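You operate a simulated robot arm through the tools that you are given. There is no shell and no other tool.

Carry out the task below with a simulated two-armed robot. There is one attempt and no reset: what you move stays moved.

TASK
Sand the red block's spots off and put it in the green tray.
Fine: shut it in the vice before sanding; leave the vice open and put the sanding block back. Set down upright: what you pick out. What is to be rubbed or washed off counts as gone when no trace of it is left.

It is judged by the outcome, as a careful person would: the job done as asked, and still so three seconds after it is handed in. It fails if anything else is knocked over, pushed out of place, dropped, spilled or broken.

THE ROBOT
Two 7-joint arms with fingered hands on one trunk that stands fixed in place. Base frame: the origin is at the foot of the trunk, x ahead of it, y to its left, z up. Units: m, degrees, N and s.
The left shoulder is at [0.09, 0.128, 1.134], the right one opposite. Payload 5 kg a hand.
The TCP of each hand is the grasp point between the finger pads, 0.037 m short of the fingertips. In the tool frame z runs along the fingers and y along their closing line. Largest opening 0.124 m; the body of the gripper starts 0.043 m behind the TCP. The gripper is a hand of 3 fingers: y runs from the thumb to the fingers, the wrist lies at [-0.021, -0.116, -0.203] in the tool frame, and closing takes about 1.5 s.
Orientation is that of the tool frame in the base frame, as a unit quaternion [x, y, z, w]. With the fingers straight down and the wrist toward the robot, the tool's x, y and z point along [0, 1, 0], [1, 0, 0] and [0, 0, -1] of the base frame.

THE INTERFACE
- The arms move only by the tool step_arm. It takes "left_rows", "right_rows" or both (then of equal length, played together; a hand with none holds still); each is one flat list of numbers, 7 for each row, row after row: the shift along the tool's x, y, z in m, then the turn, a rotation vector about the tool's x, y, z in degrees, then the finger opening in m, from 0 to 0.124. In form: [tx, ty, tz, rx, ry, rz, fingers, tx, ty, tz, rx, ry, rz, fingers, ...]. A call has 1 to 20 rows; each row is the pose to reach, as a shift and turn from the pose commanded when the call began, along the tool's axes at that moment. Each row takes 0.2 s and may step no farther than 0.05 m and 8.6 degrees from the row before; otherwise, or with a gripper value out of range, the whole call is refused. Where a pose cannot be reached the arm comes as near as it can. A force on the tool above 60 N (or 10 N above the force at the start of the call, whichever is more), or a blocked arm, ends the call early, and 0.2 s more pass. Each finger travels about 0.045 m/s and halts on what it meets, pressing with about 25 N; the grip force reading is that of the motor and also rises with nothing between the fingers. The clock runs only during rows and for 0.2 s after the last one: add rows that repeat a pose to give the fingers time. The reply holds the time, the measured pose of the TCP, the force on the tool along the base axes, the opening and the grip force, in the units named above and with some noise, with the torque about the TCP (base axes, N m) and any sound that the robot's microphone picked up.
- Cameras (640 x 400 px; columns grow to the right, rows downward): "scene" is now at [0.2472, 0.0441, 1.3219]; the picture's right is [0.48, -0.88, 0.00], its down [-0.29, -0.16, -0.94] and it looks along [0.83, 0.45, -0.33] (base axes); focal length 339 px, centre (320, 200). "left" rides on the left gripper at [-0.072, -0.104, -0.154] in its tool frame; the picture's right is [-0.83, -0.26, 0.49], its down [0.51, -0.72, 0.47] and it looks along [0.23, 0.64, 0.73] (tool axes); focal length 243 px, centre (320, 200). "right" rides on the right gripper at [0.072, -0.104, -0.154] in its tool frame; the picture's right is [-0.83, 0.26, -0.49], its down [-0.51, -0.72, 0.47] and it looks along [-0.23, 0.64, 0.73] (tool axes); focal length 243 px, centre (320, 200). There is no depth. A picture from a camera that has moved, and an enlarged one, comes with that camera's place and axes in the base frame and with its lens.
- get_image(camera): a new picture of that camera. No time passes.
- move_column(by): slides the trunk up (or, below 0, down) by that many m; the arms and the scene camera ride with it, the base frame stays. It gives what a move gives, with no picture.
- hand_shape(shape, hand): the hand has 3 fingers and takes this shape, open, in about a second: jaw (thumb against the fingers, like two jaws); tri (thumb and two fingers); tip (a fingertip pinch); poke (one finger out to press); point (the index stretched); flat (the hand flat); cup (the hand cupped); fist (a fist). The gripper value then closes the fingers along that shape, each until it touches; the sizes above hold for jaw. It gives what a move gives, with no picture.
- aim_head(pan, tilt): turns the head with the scene camera to pan (to the left, within 80 degrees either way) and tilt (down, from -29 to 69), counted from straight ahead of the robot. It gives what a move gives.
- inspect(camera, box): a new picture of the part [left, top, right, bottom] of that camera's present view, enlarged. No time passes.
- close_job(): hands the job in; it is judged then, once.

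Places have to be worked out from the pictures, the camera data and where the tool is seen. Open the grippers and draw the arms clear of the work before you hand the job in, unless the task says otherwise.

The tools are called after "Call:" as a command line: name --argument value ..., lists and objects as JSON in quotes. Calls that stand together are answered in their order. step_arm: Moves the arms, as the interface text tells. Its arguments: {"type":"object","properties":{"left_rows":{"type":"array","items":{"type":"number"}},"right_rows":{"type":"array","items":{"type":"number"}}},"required":[]} The other tools are called the same way: move_column (by) slides the trunk up or down; hand_shape (shape, hand) gives the hand a shape; aim_head (pan, tilt) turns the head that bears the scene camera; get_image (camera) takes a picture; inspect (camera, box) takes an enlarged picture of a part of a camera's view; close_job () hands the job in.

At the start:

```text
time_s: 0.0
left_tool_pos: [0.4848, 0.5182, 1.1629]
left_ee_rot: [0.707, 0.708, -0.001, 0.0]
left_wrist_force: [-0.4, 0.4, -0.1]
left_ft_torque: [0.01, -0.01, 0.0]
left_grip_width: 0.1237
left_grip_force: 0.1
left_shape: jaw
right_tool_pos: [0.5933, 0.0891, 1.1915]
right_ee_rot: [0.707, 0.707, 0.0, 0.0]
right_wrist_force: [0.0, -0.6, -0.2]
right_ft_torque: [-0.03, -0.03, 0.01]
right_grip_width: 0.1235
right_grip_force: 0.2
right_shape: jaw
trunk travel left (down, up): [-0.325, 0.238]
head pan, tilt: [28.7, 19.3]
```

scene: 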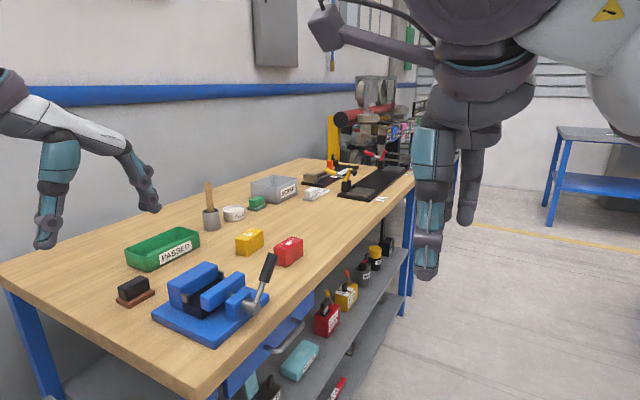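
right: 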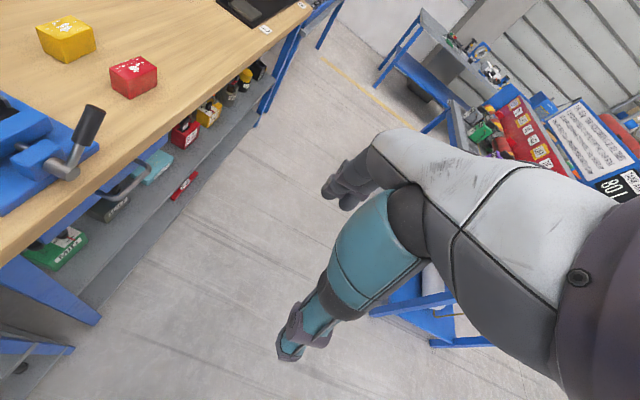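
left: 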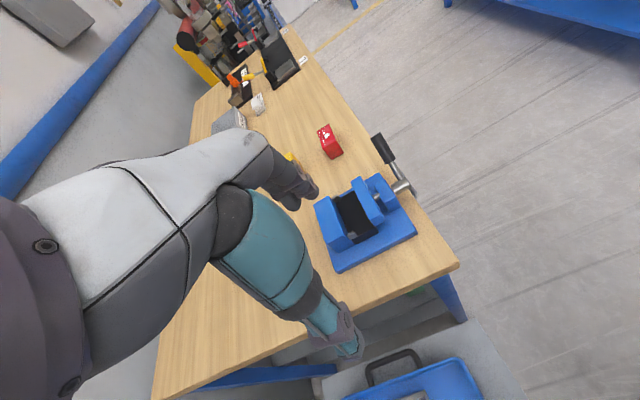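

I'll begin by looking closely at the scene: the vice, red block, sanding block and tray are all on the left side of the bench.

Call:
inspect --camera "scene" --box '[100, 210, 320, 350]'

Call:
inspect --camera "left" --box '[270, 100, 470, 290]'

Call:
inspect --camera "right" --box '[0, 0, 220, 220]'

```text
2.86 times, centred on (210, 280) of scene
camera zoom: at [0.2472, 0.0441, 1.3219], right [0.48, -0.88, 0.0], down [-0.29, -0.16, -0.94], along [0.83, 0.45, -0.33], focal length 968 px, centre (634, -29)
```

zoom: 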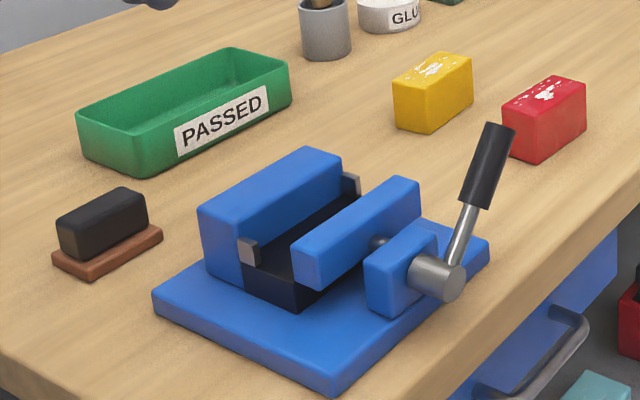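

```text
2.11 times, centred on (370, 195) of left
camera zoom: at [0.3822, 0.4457, 1.3155], right [-0.26, -0.83, -0.49], down [-0.72, 0.51, -0.47], along [0.64, 0.23, -0.73], focal length 511 px, centre (215, 210)
```

zoom: 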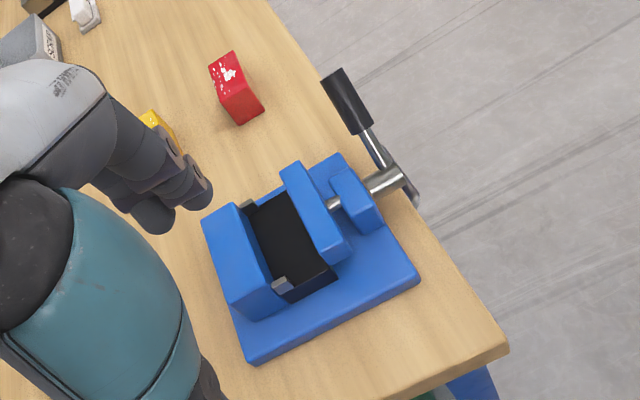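

```text
1.82 times, centred on (110, 110) of right
camera zoom: at [0.491, 0.161, 1.3467], right [0.26, -0.83, 0.49], down [-0.72, -0.51, -0.47], along [0.64, -0.23, -0.73], focal length 441 px, centre (702, 364)
```

zoom: 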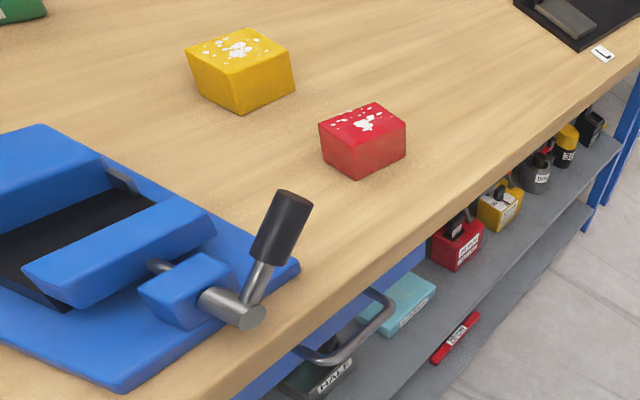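

The bench seems to run along x on my left (near edge y≈0.38), red block top at about (0.894, 0.489, 0.936). I aim the head at the vice for a closer view.

Call:
aim_head --pan 45 --tilt 34

Call:
get_image --camera "scene"

Call:
inspect --camera "scene" --box '[230, 130, 430, 280]'

```text
time_s: 0.8
left_tool_pos: [0.4857, 0.5179, 1.1639]
left_ee_rot: [0.707, 0.707, 0.0, 0.0]
left_wrist_force: [-0.9, -0.4, 0.1]
left_ft_torque: [0.03, 0.0, 0.05]
left_grip_width: 0.1235
left_grip_force: 0.1
left_shape: jaw
right_tool_pos: [0.5945, 0.0891, 1.1921]
right_ee_rot: [0.707, 0.707, -0.001, 0.001]
right_wrist_force: [0.1, -0.7, -0.7]
right_ft_torque: [0.02, 0.01, -0.04]
right_grip_width: 0.1236
right_grip_force: 0.1
right_shape: jaw
trunk travel left (down, up): [-0.325, 0.238]
head pan, tilt: [45.0, 34.0]
```

```text
taken
camera scene: at [0.2282, 0.0619, 1.2984], right [0.71, -0.71, 0.0], down [-0.4, -0.39, -0.83], along [0.59, 0.59, -0.56], focal length 339 px, centre (320, 200)
```

scene: 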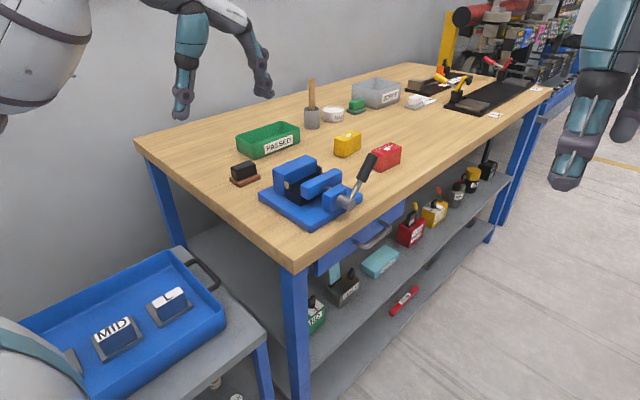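

```text
2.67 times, centred on (330, 205) of scene
camera zoom: at [0.2282, 0.0619, 1.2984], right [0.71, -0.71, 0.0], down [-0.4, -0.39, -0.83], along [0.59, 0.59, -0.56], focal length 904 px, centre (293, 187)
```

zoom: 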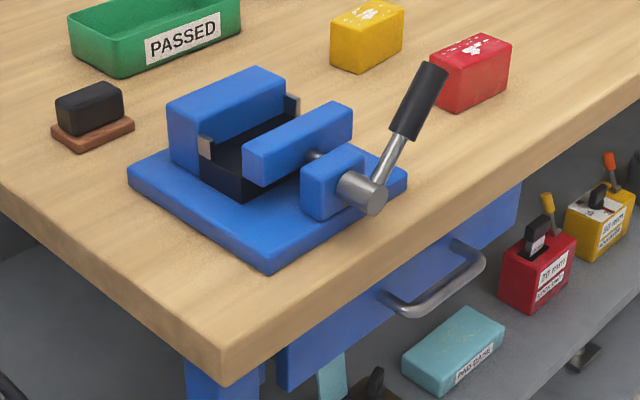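

I see the vice (screw along y, lever at the near side), sanding block on a brown rest, green PASSED tray. I zoom further to measure the geometry.

Call:
inspect --camera "scene" --box '[350, 130, 430, 180]'

Call:
inspect --camera "scene" --box '[250, 145, 390, 235]'

Call:
inspect --camera "scene" --box '[220, 115, 310, 190]'

```text
8.00 times, centred on (390, 155) of scene
camera zoom: at [0.2282, 0.0619, 1.2984], right [0.71, -0.71, 0.0], down [-0.4, -0.39, -0.83], along [0.59, 0.59, -0.56], focal length 2711 px, centre (-240, 560)
```

zoom: 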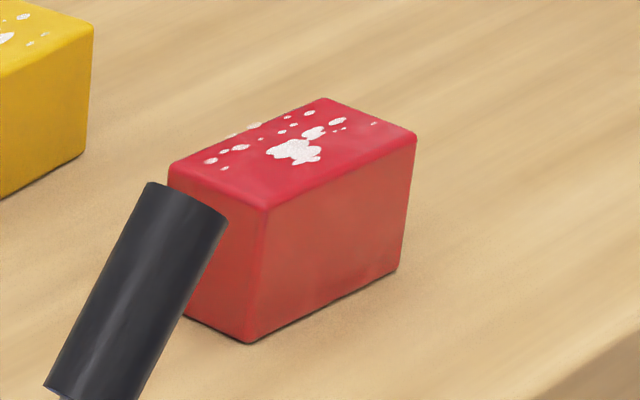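

```text
4.44 times, centred on (320, 190) of scene
camera zoom: at [0.2282, 0.0619, 1.2984], right [0.71, -0.71, 0.0], down [-0.4, -0.39, -0.83], along [0.59, 0.59, -0.56], focal length 1506 px, centre (320, 244)
```

zoom: 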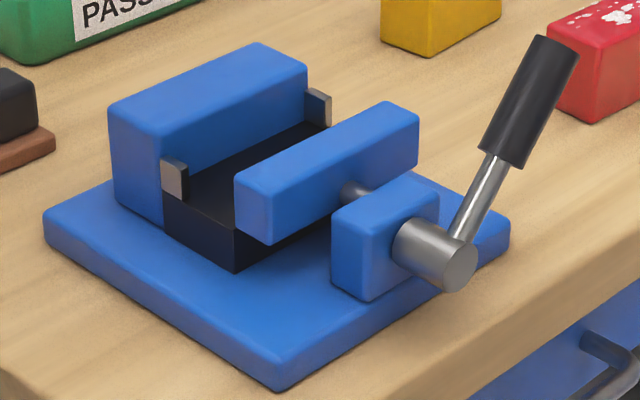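

```text
5.33 times, centred on (265, 152) of scene
camera zoom: at [0.2282, 0.0619, 1.2984], right [0.71, -0.71, 0.0], down [-0.4, -0.39, -0.83], along [0.59, 0.59, -0.56], focal length 1807 px, centre (613, 453)
```

zoom: 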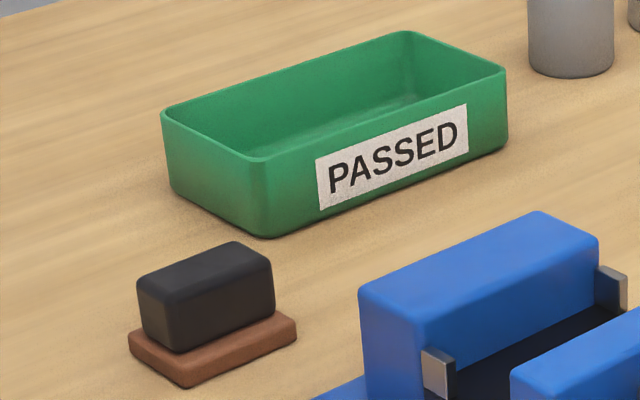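

Geometry estimate: table z≈0.88, red block ~0.075(x)×0.04(y)×0.045, centred ≈(0.90,0.496); vice jaws open ~5 cm along y at x≈0.652, lever tip ≈(0.722,0.41,1.005). I move the left hand at height toward the red block for a closer view and a reach check.

Call:
step_arm --left_rows '[0, 0.04, 0, 0, 0, 0, 0.124, 0, 0.08, 0, 0, 0, 0, 0.124, -0.005, 0.12, 0, 0, 0, 0, 0.124, -0.01, 0.16, 0, 0, 0, 0, 0.124, -0.015, 0.2, 0, 0, 0, 0, 0.124, -0.02, 0.24, 0, 0, 0, 0, 0.124, -0.02, 0.27, 0, 0, 0, 0, 0.124, -0.02, 0.27, 0, 0, 0, 0, 0.124]'

Call:
get_image --camera "left"

Call:
get_image --camera "scene"

```text
time_s: 2.6
left_tool_pos: [0.7557, 0.4976, 1.163]
left_ee_rot: [0.707, 0.707, 0.0, 0.001]
left_wrist_force: [-0.5, -0.3, -0.5]
left_ft_torque: [-0.01, -0.01, -0.03]
left_grip_width: 0.1239
left_grip_force: 0.1
left_shape: jaw
right_tool_pos: [0.5946, 0.0889, 1.1913]
right_ee_rot: [0.707, 0.707, 0.001, 0.0]
right_wrist_force: [0.1, 0.0, 0.8]
right_ft_torque: [-0.01, -0.01, 0.01]
right_grip_width: 0.1236
right_grip_force: 0.1
right_shape: jaw
trunk travel left (down, up): [-0.325, 0.238]
head pan, tilt: [45.0, 34.0]
```

```text
taken
camera left: at [0.651, 0.425, 1.3159], right [-0.26, -0.83, -0.49], down [-0.72, 0.51, -0.47], along [0.64, 0.23, -0.73], focal length 243 px, centre (320, 200)
```

left: 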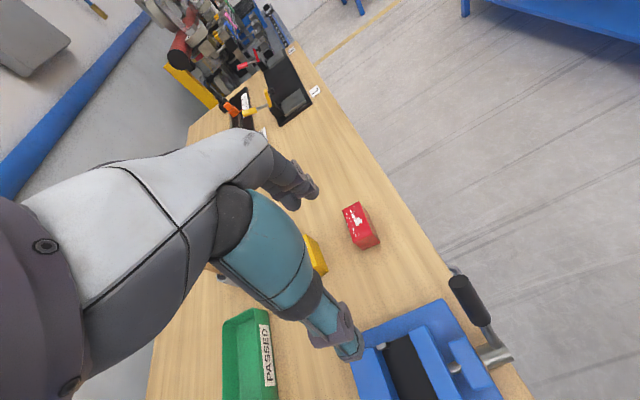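

```text
taken
camera scene: at [0.2274, 0.0622, 1.2985], right [0.71, -0.71, 0.0], down [-0.4, -0.4, -0.83], along [0.59, 0.59, -0.56], focal length 339 px, centre (320, 200)
```

scene: 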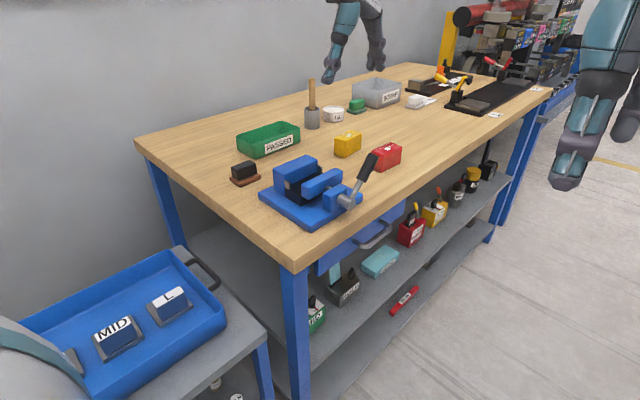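

The left hand is above the bench; I zoom into the left camera on the red block and the vice from this new viewpoint to triangulate.

Call:
inspect --camera "left" --box '[320, 180, 400, 260]'

Call:
inspect --camera "left" --box '[340, 260, 540, 400]'

Call:
inspect --camera "scene" --box '[320, 0, 400, 100]'

```text
5.00 times, centred on (360, 220) of left
camera zoom: at [0.651, 0.425, 1.3159], right [-0.26, -0.83, -0.49], down [-0.72, 0.51, -0.47], along [0.64, 0.23, -0.73], focal length 1213 px, centre (120, 100)
```

zoom: 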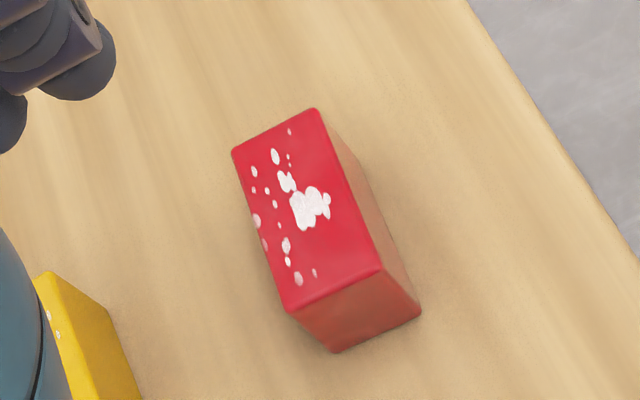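

```text
2.86 times, centred on (440, 330) of left
camera zoom: at [0.651, 0.425, 1.3159], right [-0.26, -0.83, -0.49], down [-0.72, 0.51, -0.47], along [0.64, 0.23, -0.73], focal length 693 px, centre (-23, -171)
```

zoom: 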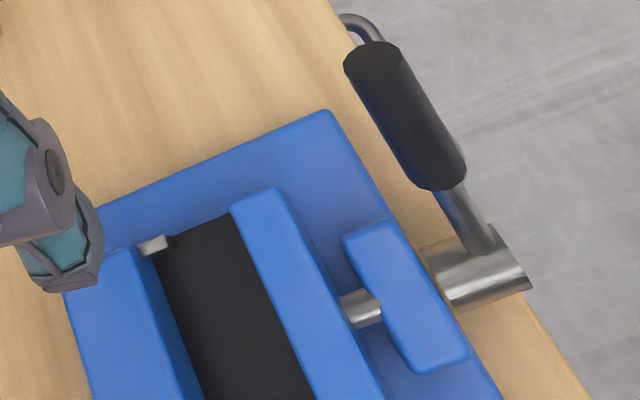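

```text
4.00 times, centred on (360, 50) of scene
camera zoom: at [0.2274, 0.0622, 1.2985], right [0.71, -0.71, 0.0], down [-0.4, -0.4, -0.83], along [0.59, 0.59, -0.56], focal length 1355 px, centre (160, 800)
```

zoom: 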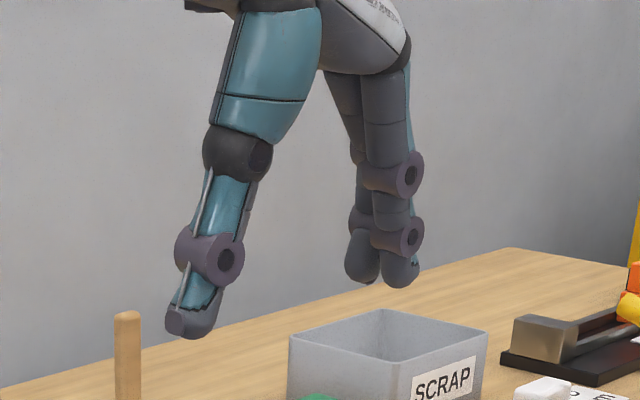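

From two views the red block is at x 0.860–0.936, y 0.473–0.513 with top z≈0.927 and a yaw of about −3.5°. I move the left hand over it (yawed to match) and check whether that reach is attainable.

Call:
step_arm --left_rows '[0, 0.035, 0.02, 0, 0, 1, 0.124, 0, 0.07, 0.04, 0, 0, 2, 0.124, -0.002, 0.105, 0.06, 0, 0, 3, 0.124, -0.004, 0.142, 0.08, 0, 0, 3.5, 0.124, -0.004, 0.142, 0.1, 0, 0, 3.5, 0.124, -0.004, 0.142, 0.12, 0, 0, 3.5, 0.124, -0.004, 0.142, 0.12, 0, 0, 3.5, 0.124]'

Call:
get_image --camera "left"

Call:
get_image --camera "scene"

```text
time_s: 4.2
left_tool_pos: [0.8989, 0.4947, 1.0421]
left_ee_rot: [0.729, 0.685, 0.0, 0.0]
left_wrist_force: [-0.2, -0.5, 0.2]
left_ft_torque: [-0.01, 0.01, 0.01]
left_grip_width: 0.1241
left_grip_force: 0.1
left_shape: jaw
right_tool_pos: [0.5944, 0.0891, 1.1928]
right_ee_rot: [0.707, 0.707, 0.0, 0.0]
right_wrist_force: [-0.3, 0.8, 0.2]
right_ft_torque: [-0.03, 0.0, 0.02]
right_grip_width: 0.1235
right_grip_force: 0.1
right_shape: jaw
trunk travel left (down, up): [-0.325, 0.238]
head pan, tilt: [45.0, 34.0]
```

```text
taken
camera left: at [0.7901, 0.4277, 1.195], right [-0.31, -0.81, -0.49], down [-0.69, 0.55, -0.47], along [0.65, 0.19, -0.73], focal length 243 px, centre (320, 200)
```

left: 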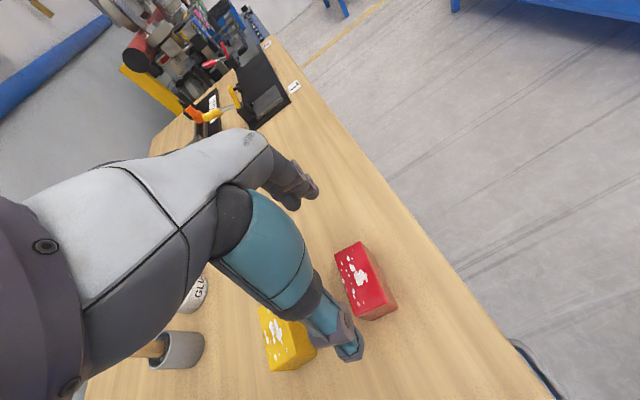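

```text
taken
camera scene: at [0.2283, 0.0618, 1.2984], right [0.71, -0.71, 0.0], down [-0.4, -0.4, -0.83], along [0.59, 0.59, -0.56], focal length 339 px, centre (320, 200)
```

scene: 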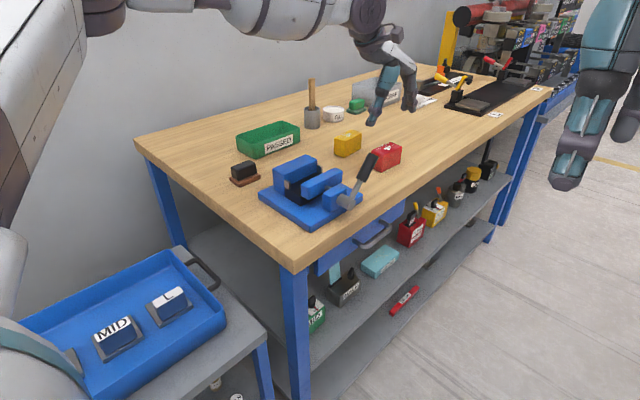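

The pose was reached. I zoom in to check block alignment beneath the open hand.

Call:
inspect --camera "left" --box '[310, 220, 430, 340]'

Call:
inspect --camera "scene" --box '[340, 80, 440, 180]'

```text
3.33 times, centred on (370, 280) of left
camera zoom: at [0.7901, 0.4277, 1.195], right [-0.31, -0.81, -0.49], down [-0.69, 0.55, -0.47], along [0.65, 0.19, -0.73], focal length 809 px, centre (153, -67)
```

zoom: 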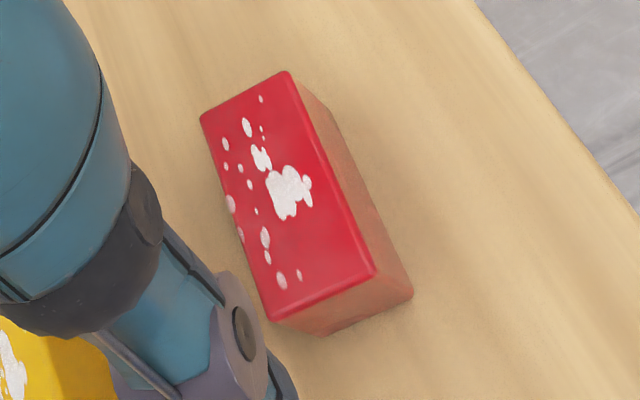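

```text
4.00 times, centred on (390, 130) of scene
camera zoom: at [0.2283, 0.0618, 1.2984], right [0.71, -0.71, 0.0], down [-0.4, -0.4, -0.83], along [0.59, 0.59, -0.56], focal length 1355 px, centre (40, 480)
```

zoom: 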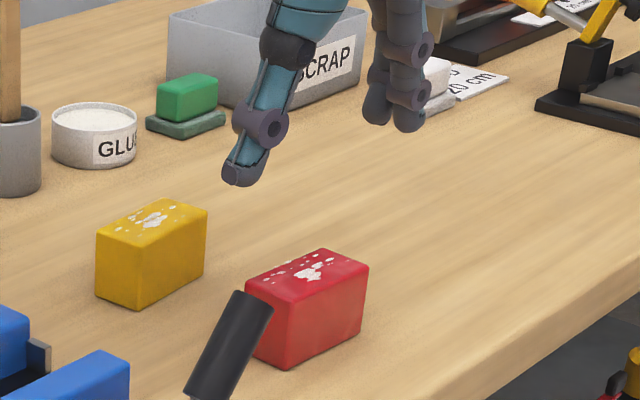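

The block sits centred under the hand (offset <2 mm) and aligned. I lower the TCP to z≈0.942 so the tips hold the upper half of the block's ends.

Call:
step_arm --left_rows '[0, 0.001, 0.025, 0, 0, 0, 0.124, 0, 0.001, 0.05, 0, 0, 0, 0.124, 0, 0.001, 0.075, 0, 0, 0, 0.124, 0, 0.001, 0.09, 0, 0, 0, 0.124, 0, 0.001, 0.1, 0, 0, 0, 0.124, 0, 0.001, 0.1, 0, 0, 0, 0.124]'

Call:
get_image --camera "left"

Call:
inspect --camera "scene" --box '[320, 80, 460, 190]'

```text
time_s: 5.6
left_tool_pos: [0.8977, 0.4945, 0.9434]
left_ee_rot: [0.728, 0.685, -0.001, -0.001]
left_wrist_force: [0.9, -0.4, -0.4]
left_ft_torque: [-0.01, 0.0, 0.01]
left_grip_width: 0.1238
left_grip_force: 0.0
left_shape: jaw
right_tool_pos: [0.5933, 0.0887, 1.1923]
right_ee_rot: [0.707, 0.707, 0.0, 0.0]
right_wrist_force: [-0.4, 0.7, -0.1]
right_ft_torque: [0.0, 0.01, 0.0]
right_grip_width: 0.1236
right_grip_force: 0.1
right_shape: jaw
trunk travel left (down, up): [-0.325, 0.238]
head pan, tilt: [45.0, 34.0]
```

```text
taken
camera left: at [0.7907, 0.4279, 1.0958], right [-0.31, -0.81, -0.49], down [-0.69, 0.55, -0.47], along [0.65, 0.19, -0.73], focal length 243 px, centre (320, 200)
```

left: 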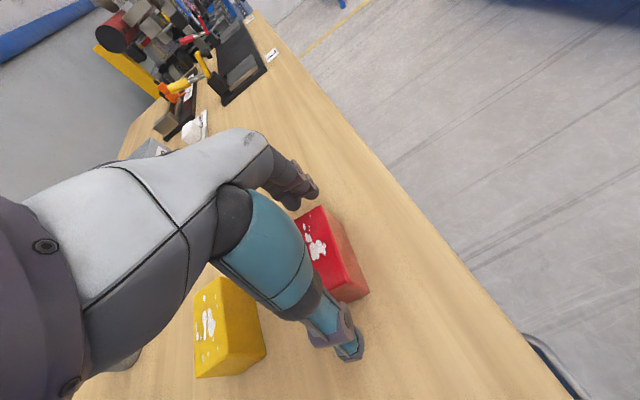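

```text
3.64 times, centred on (390, 135) of scene
camera zoom: at [0.2281, 0.0619, 1.2984], right [0.71, -0.71, 0.0], down [-0.4, -0.4, -0.83], along [0.59, 0.59, -0.56], focal length 1232 px, centre (66, 436)
```

zoom: 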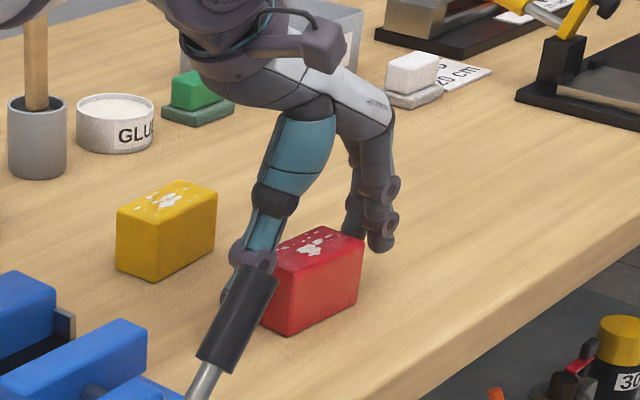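

The thumb and fingers straddle the block's ends. I close the hand on it.

Call:
step_arm --left_rows '[0, 0, 0, 0, 0, 0, 0.1, 0, 0, 0, 0, 0, 0, 0.08, 0, 0, 0, 0, 0, 0, 0.06, 0, 0, 0, 0, 0, 0, 0.05, 0, 0, 0, 0, 0, 0, 0.05, 0, 0, 0, 0, 0, 0, 0.05, 0, 0, 0, 0, 0, 0, 0.05, 0, 0, 0, 0, 0, 0, 0.05]'

Call:
get_image --camera "left"

Call:
inspect --camera "scene" --box '[320, 80, 460, 190]'

```text
time_s: 7.4
left_tool_pos: [0.8983, 0.4942, 0.9431]
left_ee_rot: [0.728, 0.685, 0.0, 0.0]
left_wrist_force: [-0.5, -0.4, 0.3]
left_ft_torque: [-0.02, -0.01, -0.03]
left_grip_width: 0.0719
left_grip_force: 24.7
left_shape: jaw
right_tool_pos: [0.5939, 0.0896, 1.1927]
right_ee_rot: [0.707, 0.707, 0.0, 0.0]
right_wrist_force: [-0.6, 0.5, 0.7]
right_ft_torque: [-0.03, 0.0, 0.03]
right_grip_width: 0.124
right_grip_force: 0.0
right_shape: jaw
trunk travel left (down, up): [-0.325, 0.238]
head pan, tilt: [45.0, 34.0]
```

```text
taken
camera left: at [0.7907, 0.428, 1.0956], right [-0.31, -0.81, -0.49], down [-0.69, 0.55, -0.47], along [0.65, 0.19, -0.73], focal length 243 px, centre (320, 200)
```

left: 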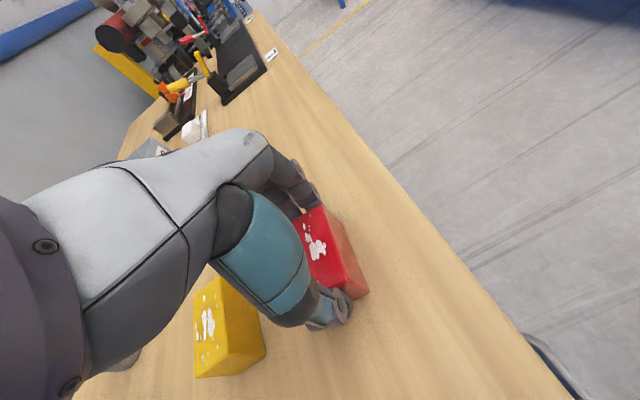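

```text
3.64 times, centred on (390, 135) of scene
camera zoom: at [0.2283, 0.062, 1.2983], right [0.71, -0.71, 0.0], down [-0.4, -0.4, -0.83], along [0.59, 0.59, -0.56], focal length 1232 px, centre (66, 436)
```

zoom: 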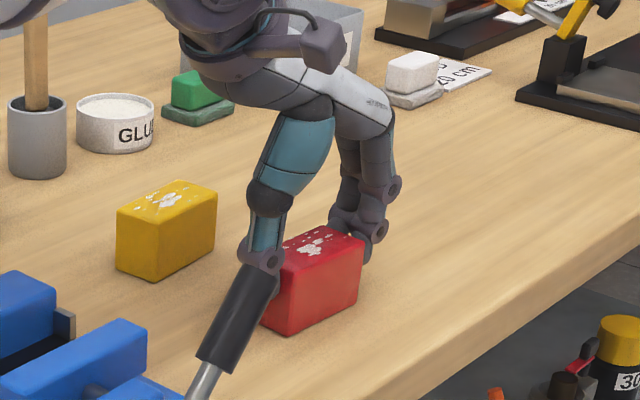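

Firm grip (24.7 N at 0.072 m). I lift the block slowly and check.

Call:
step_arm --left_rows '[0, 0, -0.01, 0, 0, 0, 0.05, 0, 0, -0.025, 0, 0, 0, 0.05, 0, 0, -0.045, 0, 0, 0, 0.05, 0, 0, -0.07, 0, 0, 0, 0.05, 0, 0, -0.1, 0, 0, 0, 0.05, 0, 0, -0.13, 0, 0, 0, 0.05, 0, 0, -0.15, 0, 0, 0, 0.05, 0, 0, -0.15, 0, 0, 0, 0.05]'

Call:
get_image --camera "left"

Call:
inspect --camera "scene" --box '[320, 40, 460, 150]'

```text
time_s: 9.2
left_tool_pos: [0.8994, 0.4948, 1.0928]
left_ee_rot: [0.729, 0.685, -0.001, 0.0]
left_wrist_force: [-0.6, 0.7, -3.9]
left_ft_torque: [0.0, 0.0, 0.0]
left_grip_width: 0.0718
left_grip_force: 25.0
left_shape: jaw
right_tool_pos: [0.5956, 0.089, 1.1926]
right_ee_rot: [0.707, 0.707, 0.0, 0.0]
right_wrist_force: [-0.9, -0.3, 0.9]
right_ft_torque: [0.05, 0.06, 0.0]
right_grip_width: 0.1235
right_grip_force: 0.0
right_shape: jaw
trunk travel left (down, up): [-0.325, 0.238]
head pan, tilt: [45.0, 34.0]
```

```text
taken
camera left: at [0.7915, 0.4285, 1.2451], right [-0.31, -0.81, -0.49], down [-0.69, 0.55, -0.47], along [0.65, 0.19, -0.73], focal length 243 px, centre (320, 200)
```

left: 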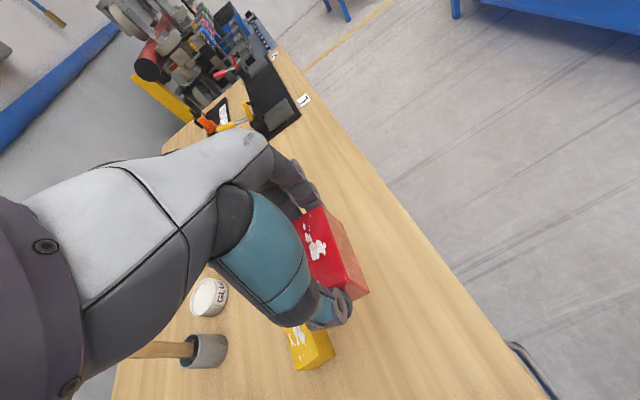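

```text
3.64 times, centred on (390, 95) of scene
camera zoom: at [0.2288, 0.0624, 1.2982], right [0.71, -0.71, 0.0], down [-0.4, -0.4, -0.83], along [0.59, 0.59, -0.56], focal length 1232 px, centre (66, 582)
```

zoom: 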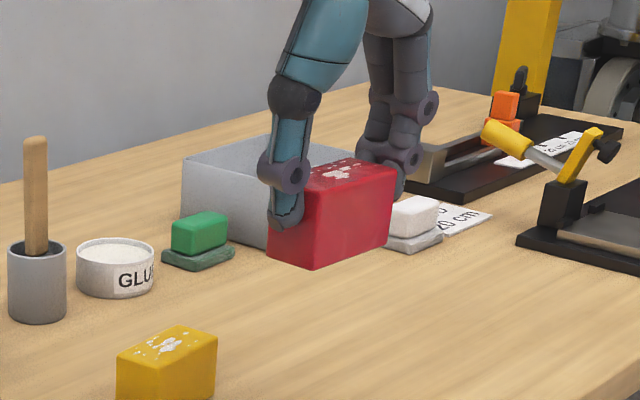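

The block is held steady and upright. Before carrying it to the vice I zoom the scene camera hard on the jaws and stops to measure them.

Call:
inspect --camera "scene" --box '[265, 150, 345, 210]'

Call:
inspect --camera "scene" --box '[300, 145, 390, 225]'

```text
6.67 times, centred on (305, 180) of scene
camera zoom: at [0.2288, 0.0624, 1.2982], right [0.71, -0.71, 0.0], down [-0.4, -0.4, -0.83], along [0.59, 0.59, -0.56], focal length 2259 px, centre (420, 333)
```

zoom: 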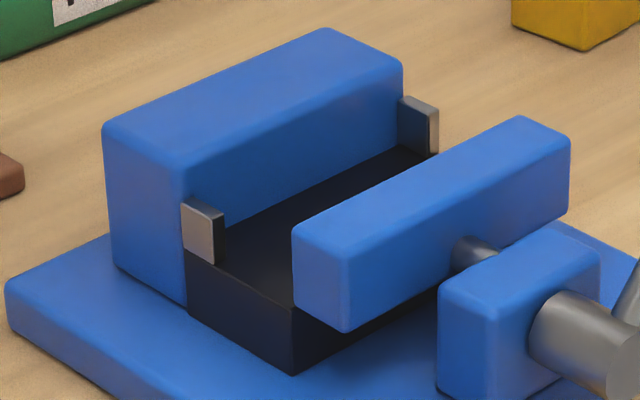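

```text
5.00 times, centred on (345, 185) of scene
camera zoom: at [0.2288, 0.0624, 1.2982], right [0.71, -0.71, 0.0], down [-0.4, -0.4, -0.83], along [0.59, 0.59, -0.56], focal length 1694 px, centre (195, 275)
```

zoom: 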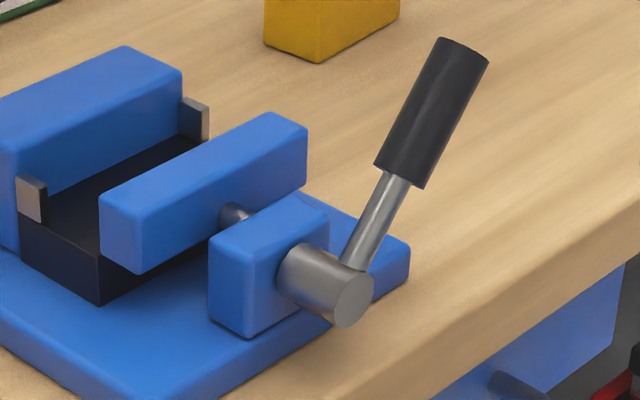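

Measurements from scene and left cameras disagree by ~1 cm because the jaw height is uncertain, so I carry the block at safe height past the vice to look down on it with the left wrist camera (also squaring the yaw).

Call:
step_arm --left_rows '[0.003, -0.035, -0.01, 0, 0, 0, 0.05, 0.006, -0.075, -0.02, 0, 0, -0.5, 0.05, 0.009, -0.115, -0.03, 0, 0, -1, 0.05, 0.012, -0.155, -0.03, 0, 0, -1.5, 0.05, 0.015, -0.195, -0.03, 0, 0, -2, 0.05, 0.018, -0.235, -0.03, 0, 0, -2.5, 0.05, 0.021, -0.275, -0.03, 0, 0, -3, 0.05, 0.025, -0.315, -0.03, 0, 0, -3.5, 0.05, 0.03, -0.355, -0.03, 0, 0, -3.5, 0.05, 0.033, -0.395, -0.03, 0, 0, -3.5, 0.05, 0.0366, -0.43, -0.03, 0, 0, -3.5, 0.05, 0.0366, -0.452, -0.03, 0, 0, -3.5, 0.05, 0.0366, -0.452, -0.03, 0, 0, -3.5, 0.05]'

Call:
get_image --camera "left"

```text
time_s: 12.0
left_tool_pos: [0.4515, 0.5591, 1.1211]
left_ee_rot: [0.707, 0.707, 0.0, 0.0]
left_wrist_force: [-0.9, -0.1, -4.4]
left_ft_torque: [0.05, 0.01, 0.01]
left_grip_width: 0.0719
left_grip_force: 24.8
left_shape: jaw
right_tool_pos: [0.5961, 0.0886, 1.192]
right_ee_rot: [0.707, 0.707, 0.0, 0.0]
right_wrist_force: [-1.0, -0.1, 1.0]
right_ft_torque: [0.0, -0.01, 0.02]
right_grip_width: 0.1237
right_grip_force: 0.0
right_shape: jaw
trunk travel left (down, up): [-0.325, 0.238]
head pan, tilt: [45.0, 34.0]
```

```text
taken
camera left: at [0.3471, 0.4861, 1.2743], right [-0.26, -0.83, -0.49], down [-0.72, 0.51, -0.47], along [0.64, 0.23, -0.73], focal length 243 px, centre (320, 200)
```

left: 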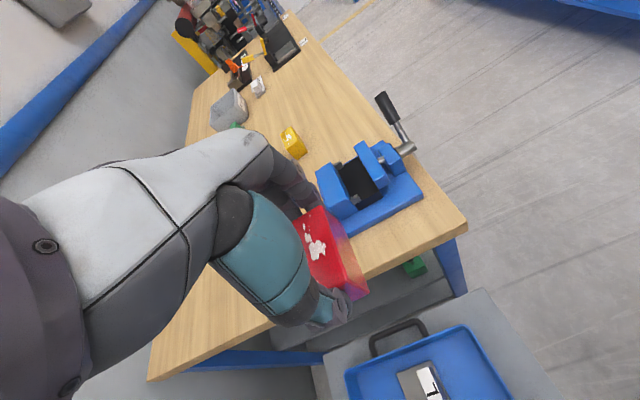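

Call:
inspect --camera "left" --box '[305, 125, 435, 245]'

Call:
inspect --camera "left" --box '[315, 150, 395, 210]'

```text
3.33 times, centred on (370, 185) of left
camera zoom: at [0.3471, 0.4861, 1.2743], right [-0.26, -0.83, -0.49], down [-0.72, 0.51, -0.47], along [0.64, 0.23, -0.73], focal length 809 px, centre (153, 250)
```

zoom: 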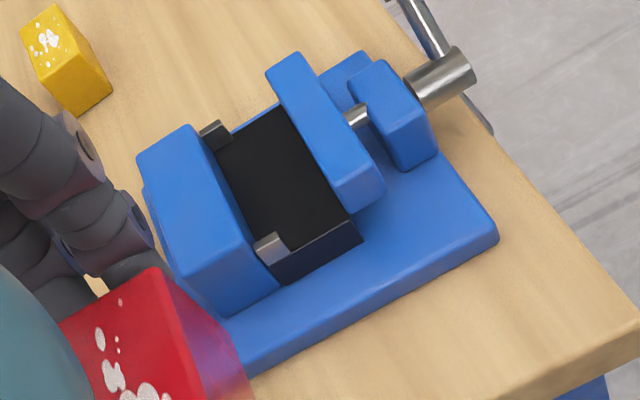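

```text
6.67 times, centred on (355, 180) of left
camera zoom: at [0.3471, 0.4861, 1.2743], right [-0.26, -0.83, -0.49], down [-0.72, 0.51, -0.47], along [0.64, 0.23, -0.73], focal length 1618 px, centre (87, 333)
```

zoom: 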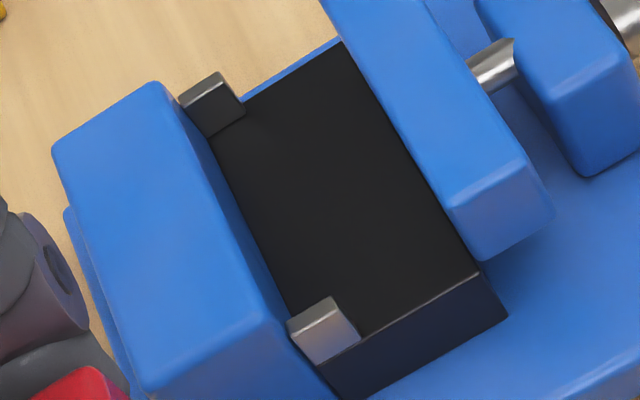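

Now I have a clear view: fixed jaw inner face y≈0.540, moving jaw y≈0.487, bed x 0.600–0.6985 at z≈0.927 with 5 mm stops at each end. I check how the block sits in the hand before placing it.

Call:
inspect --camera "left" --box '[280, 190, 390, 310]'

Call:
get_image --camera "scene"

```text
3.33 times, centred on (335, 250) of left
camera zoom: at [0.3471, 0.4861, 1.2743], right [-0.26, -0.83, -0.49], down [-0.72, 0.51, -0.47], along [0.64, 0.23, -0.73], focal length 809 px, centre (270, 33)
```

zoom: 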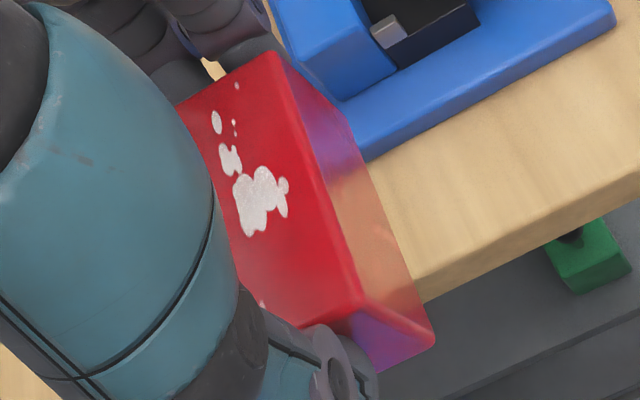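

```text
taken
camera scene: at [0.2288, 0.0623, 1.2982], right [0.71, -0.71, 0.0], down [-0.4, -0.4, -0.83], along [0.59, 0.59, -0.56], focal length 339 px, centre (320, 200)
```

scene: 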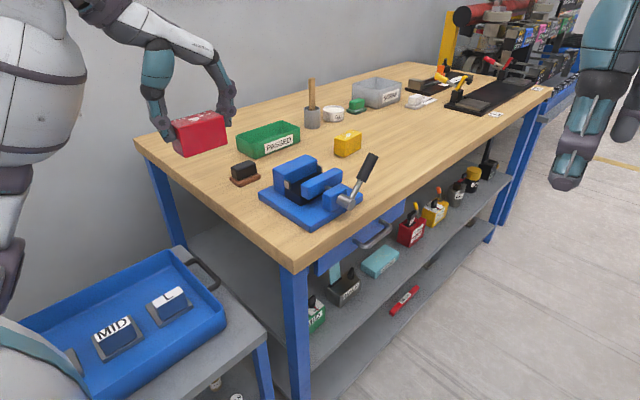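

The block sits nearly centred in the hand (≈2 mm toward +y). I carry it over the vice to TCP (0.648, 0.512) and lower until its underside is just above the jaws.

Call:
step_arm --left_rows '[-0.01, 0.04, 0, 0, 0, 0, 0.05, -0.02, 0.08, 0, 0, 0, 0, 0.05, -0.03, 0.12, 0, 0, 0, 0, 0.05, -0.04, 0.16, 0, 0, 0, 0, 0.05, -0.047, 0.1965, 0, 0, 0, 0, 0.05, -0.047, 0.1965, 0.03, 0, 0, 0, 0.05, -0.047, 0.1965, 0.06, 0, 0, 0, 0.05, -0.047, 0.1965, 0.08, 0, 0, 0, 0.05, -0.047, 0.1965, 0.09, 0, 0, 0, 0.05, -0.047, 0.1965, 0.09, 0, 0, 0, 0.05]'

Call:
inspect --camera "scene" --box '[260, 120, 380, 220]'

Call:
inspect --camera "left" --box '[280, 190, 420, 320]'

```text
time_s: 14.2
left_tool_pos: [0.6467, 0.511, 1.0319]
left_ee_rot: [0.707, 0.707, 0.001, 0.0]
left_wrist_force: [-0.2, 0.1, -2.7]
left_ft_torque: [-0.01, -0.01, 0.02]
left_grip_width: 0.0721
left_grip_force: 25.4
left_shape: jaw
right_tool_pos: [0.5947, 0.0906, 1.1909]
right_ee_rot: [0.706, 0.708, 0.0, 0.0]
right_wrist_force: [0.7, -1.2, 0.7]
right_ft_torque: [0.01, -0.02, -0.01]
right_grip_width: 0.1235
right_grip_force: 0.0
right_shape: jaw
trunk travel left (down, up): [-0.325, 0.238]
head pan, tilt: [45.0, 34.0]
```

```text
4.00 times, centred on (320, 170) of scene
camera zoom: at [0.2283, 0.0615, 1.2984], right [0.71, -0.71, 0.0], down [-0.4, -0.4, -0.83], along [0.59, 0.59, -0.56], focal length 1355 px, centre (320, 320)
```

zoom: 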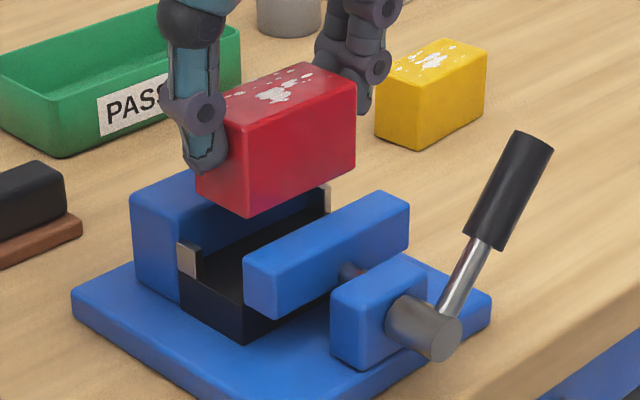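

```text
3.08 times, centred on (350, 255) of left
camera zoom: at [0.5424, 0.438, 1.1854], right [-0.26, -0.83, -0.49], down [-0.72, 0.51, -0.47], along [0.64, 0.23, -0.73], focal length 746 px, centre (228, 31)
```

zoom: 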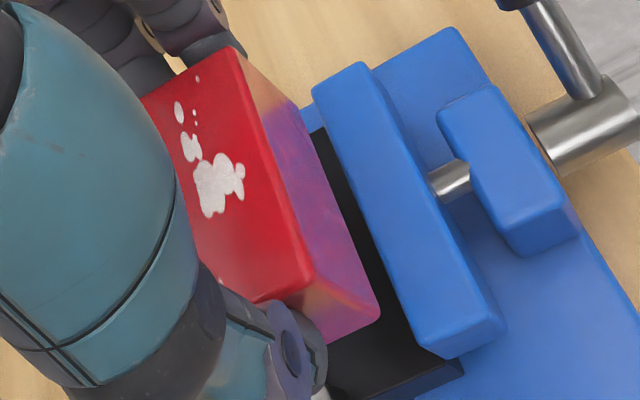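

Clearances look right (≈5 mm to the moving jaw, ≈8 mm to the fixed jaw); I shift +2 mm in y, +1.5 mm in x, and lower into the jaws to just above the bed.

Call:
step_arm --left_rows '[0.002, 0.0015, 0.01, 0, 0, 0, 0.05, 0.002, 0.0015, 0.02, 0, 0, 0, 0.05, 0.002, 0.0015, 0.03, 0, 0, 0, 0.05, 0.002, 0.0015, 0.036, 0, 0, 0, 0.05, 0.002, 0.0015, 0.04, 0, 0, 0, 0.05, 0.002, 0.0015, 0.04, 0, 0, 0, 0.05]'

Call:
inspect --camera "scene" --box '[260, 130, 360, 210]'

Call:
inspect --camera "left" --box '[280, 190, 420, 320]'

```text
time_s: 15.6
left_tool_pos: [0.6476, 0.5137, 0.993]
left_ee_rot: [0.708, 0.707, 0.001, 0.0]
left_wrist_force: [0.0, 0.3, -3.7]
left_ft_torque: [-0.02, 0.03, -0.03]
left_grip_width: 0.0718
left_grip_force: 24.9
left_shape: jaw
right_tool_pos: [0.5957, 0.0891, 1.1916]
right_ee_rot: [0.707, 0.707, 0.0, 0.001]
right_wrist_force: [-0.9, 0.2, 0.2]
right_ft_torque: [-0.03, 0.02, -0.04]
right_grip_width: 0.1235
right_grip_force: 0.0
right_shape: jaw
trunk travel left (down, up): [-0.325, 0.238]
head pan, tilt: [45.0, 34.0]
```

```text
5.00 times, centred on (310, 170) of scene
camera zoom: at [0.2285, 0.0622, 1.2983], right [0.71, -0.71, 0.0], down [-0.4, -0.4, -0.83], along [0.59, 0.59, -0.56], focal length 1694 px, centre (370, 350)
```

zoom: 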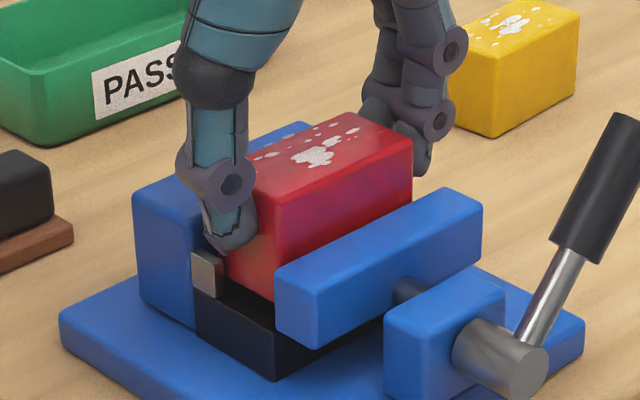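

```text
3.08 times, centred on (350, 255) of left
camera zoom: at [0.5443, 0.4411, 1.1452], right [-0.26, -0.83, -0.49], down [-0.72, 0.51, -0.47], along [0.64, 0.23, -0.73], focal length 746 px, centre (228, 31)
```

zoom: 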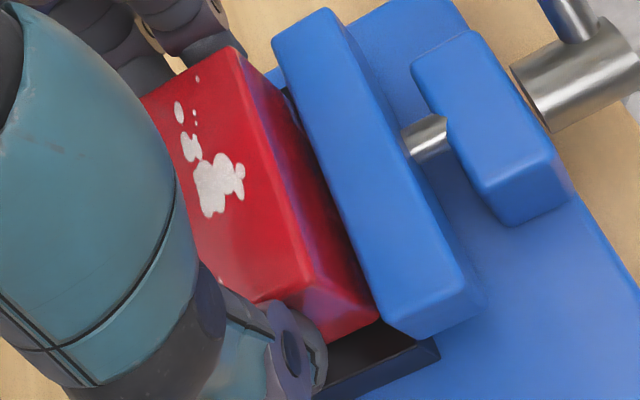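

The block is between the jaws and the stops. I lower it the last few millimetres slowly, watching for the bed contact force.

Call:
step_arm --left_rows '[0, 0, 0.002, 0, 0, 0, 0.05, 0, 0, 0.004, 0, 0, 0, 0.05, 0, 0, 0.005, 0, 0, 0, 0.05, 0, 0, 0.005, 0, 0, 0, 0.05]'

Call:
inspect --camera "scene" --box '[280, 140, 350, 200]'

```text
time_s: 16.6
left_tool_pos: [0.648, 0.5136, 0.9871]
left_ee_rot: [0.707, 0.707, 0.0, 0.0]
left_wrist_force: [1.3, 0.9, -1.1]
left_ft_torque: [-0.02, -0.07, 0.03]
left_grip_width: 0.0721
left_grip_force: 25.2
left_shape: jaw
right_tool_pos: [0.5954, 0.0887, 1.1929]
right_ee_rot: [0.707, 0.707, 0.0, 0.0]
right_wrist_force: [0.5, 0.1, -0.5]
right_ft_torque: [0.01, -0.02, 0.0]
right_grip_width: 0.1238
right_grip_force: 0.0
right_shape: jaw
trunk travel left (down, up): [-0.325, 0.238]
head pan, tilt: [45.0, 34.0]
```

```text
6.67 times, centred on (315, 170) of scene
camera zoom: at [0.2283, 0.0621, 1.2983], right [0.71, -0.71, 0.0], down [-0.4, -0.4, -0.83], along [0.59, 0.59, -0.56], focal length 2259 px, centre (353, 400)
```

zoom: 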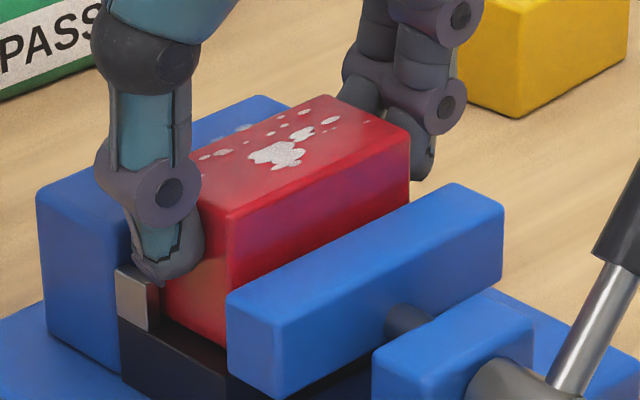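

The weight reading dropped from −3.7 to −1.1 N, so the block is just touching the bed. I go 1 mm further to confirm.

Call:
step_arm --left_rows '[0, 0, 0.001, 0, 0, 0, 0.05, 0, 0, 0.0015, 0, 0, 0, 0.05, 0, 0, 0.0015, 0, 0, 0, 0.05]'

```text
time_s: 17.4
left_tool_pos: [0.6478, 0.513, 0.9854]
left_ee_rot: [0.707, 0.707, 0.0, 0.0]
left_wrist_force: [2.4, 2.2, 7.8]
left_ft_torque: [0.02, -0.15, 0.07]
left_grip_width: 0.0719
left_grip_force: 25.2
left_shape: jaw
right_tool_pos: [0.594, 0.0897, 1.1923]
right_ee_rot: [0.707, 0.707, 0.0, 0.001]
right_wrist_force: [1.0, 0.1, -1.0]
right_ft_torque: [0.0, -0.02, -0.01]
right_grip_width: 0.1236
right_grip_force: 0.1
right_shape: jaw
trunk travel left (down, up): [-0.325, 0.238]
head pan, tilt: [45.0, 34.0]
```

Seated (+7.8 N upward). I ease up 1.5 mm, open the hand and rise clear.

Call:
step_arm --left_rows '[0, 0, -0.0015, 0, 0, 0, 0.05, 0, 0, -0.0015, 0, 0, 0, 0.075, 0, 0, -0.0015, 0, 0, 0, 0.095, 0, 0, -0.0015, 0, 0, 0, 0.115, 0, 0, -0.0015, 0, 0, 0, 0.12, 0, 0, -0.0015, 0, 0, 0, 0.12, 0, 0, -0.01, 0, 0, 0, 0.12, 0, 0, -0.03, 0, 0, 0, 0.12, 0, 0, -0.07, 0, 0, 0, 0.12, 0, 0, -0.11, 0, 0, 0, 0.12, 0, 0, -0.15, 0, 0, 0, 0.12, 0, 0, -0.15, 0, 0, 0, 0.12]'

Call:
inspect --camera "scene" --box '[260, 130, 380, 220]'

Call:
get_image --camera "left"

```text
time_s: 20.0
left_tool_pos: [0.649, 0.5134, 1.1356]
left_ee_rot: [0.707, 0.707, -0.001, 0.001]
left_wrist_force: [0.9, 0.8, -1.0]
left_ft_torque: [0.0, 0.02, 0.02]
left_grip_width: 0.1197
left_grip_force: 0.1
left_shape: jaw
right_tool_pos: [0.5948, 0.0892, 1.1923]
right_ee_rot: [0.707, 0.707, 0.001, 0.0]
right_wrist_force: [-0.4, 0.7, 0.4]
right_ft_torque: [0.01, -0.01, 0.0]
right_grip_width: 0.1234
right_grip_force: 0.1
right_shape: jaw
trunk travel left (down, up): [-0.325, 0.238]
head pan, tilt: [45.0, 34.0]
```

```text
4.44 times, centred on (320, 175) of scene
camera zoom: at [0.2285, 0.0626, 1.2982], right [0.71, -0.71, 0.0], down [-0.4, -0.4, -0.83], along [0.59, 0.59, -0.56], focal length 1506 px, centre (320, 311)
```

zoom: 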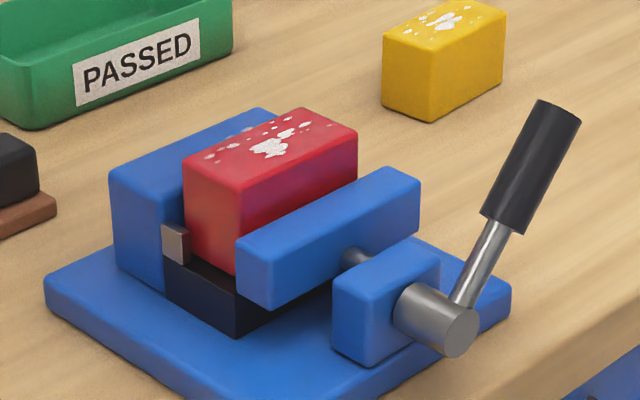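

```text
taken
camera left: at [0.5451, 0.4406, 1.2881], right [-0.26, -0.83, -0.49], down [-0.72, 0.51, -0.47], along [0.64, 0.23, -0.73], focal length 243 px, centre (320, 200)
```

left: 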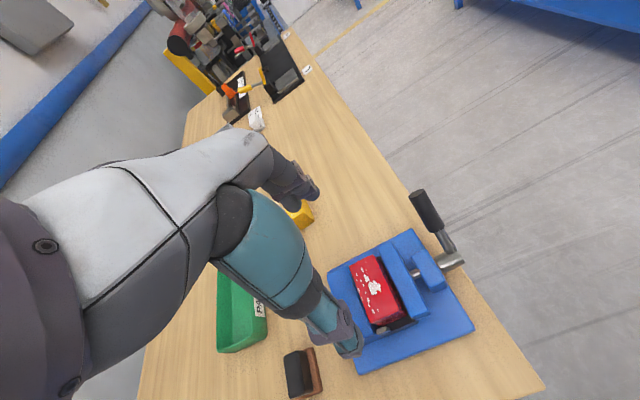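

The block sits upright in the open vice. Now I look closely at the lever from both cameras to locate its axis and grip.

Call:
inspect --camera "left" --box '[330, 180, 480, 340]'

Call:
inspect --camera "left" --box '[395, 180, 475, 280]'

Call:
inspect --camera "scene" --box '[330, 145, 380, 215]'

```text
2.50 times, centred on (405, 260) of left
camera zoom: at [0.5451, 0.4406, 1.2881], right [-0.26, -0.83, -0.49], down [-0.72, 0.51, -0.47], along [0.64, 0.23, -0.73], focal length 606 px, centre (108, 50)
```

zoom: 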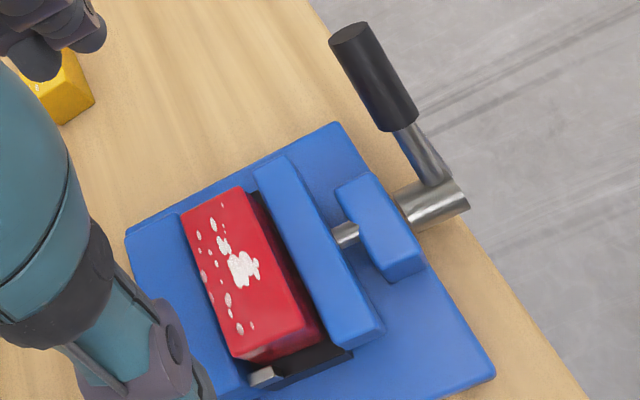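

```text
4.00 times, centred on (435, 230) of left
camera zoom: at [0.5451, 0.4406, 1.2881], right [-0.26, -0.83, -0.49], down [-0.72, 0.51, -0.47], along [0.64, 0.23, -0.73], focal length 970 px, centre (-140, 80)
```

zoom: 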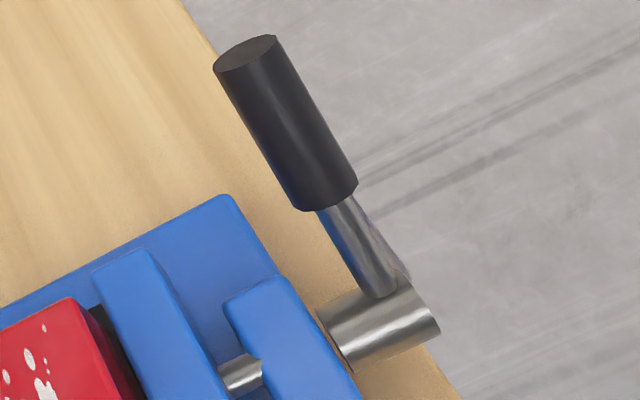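

```text
5.71 times, centred on (355, 180) of scene
camera zoom: at [0.2285, 0.0626, 1.2982], right [0.71, -0.71, 0.0], down [-0.4, -0.4, -0.83], along [0.59, 0.59, -0.56], focal length 1936 px, centre (120, 314)
```

zoom: 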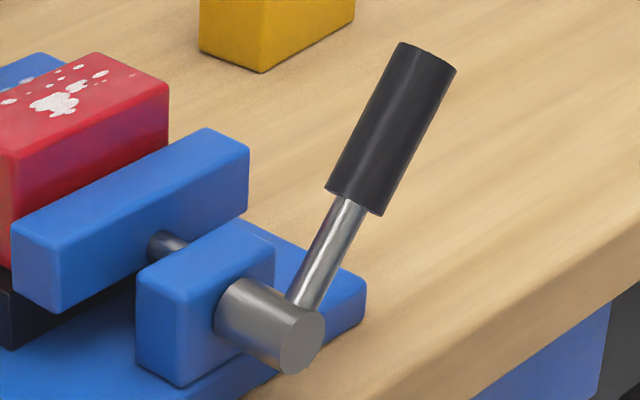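

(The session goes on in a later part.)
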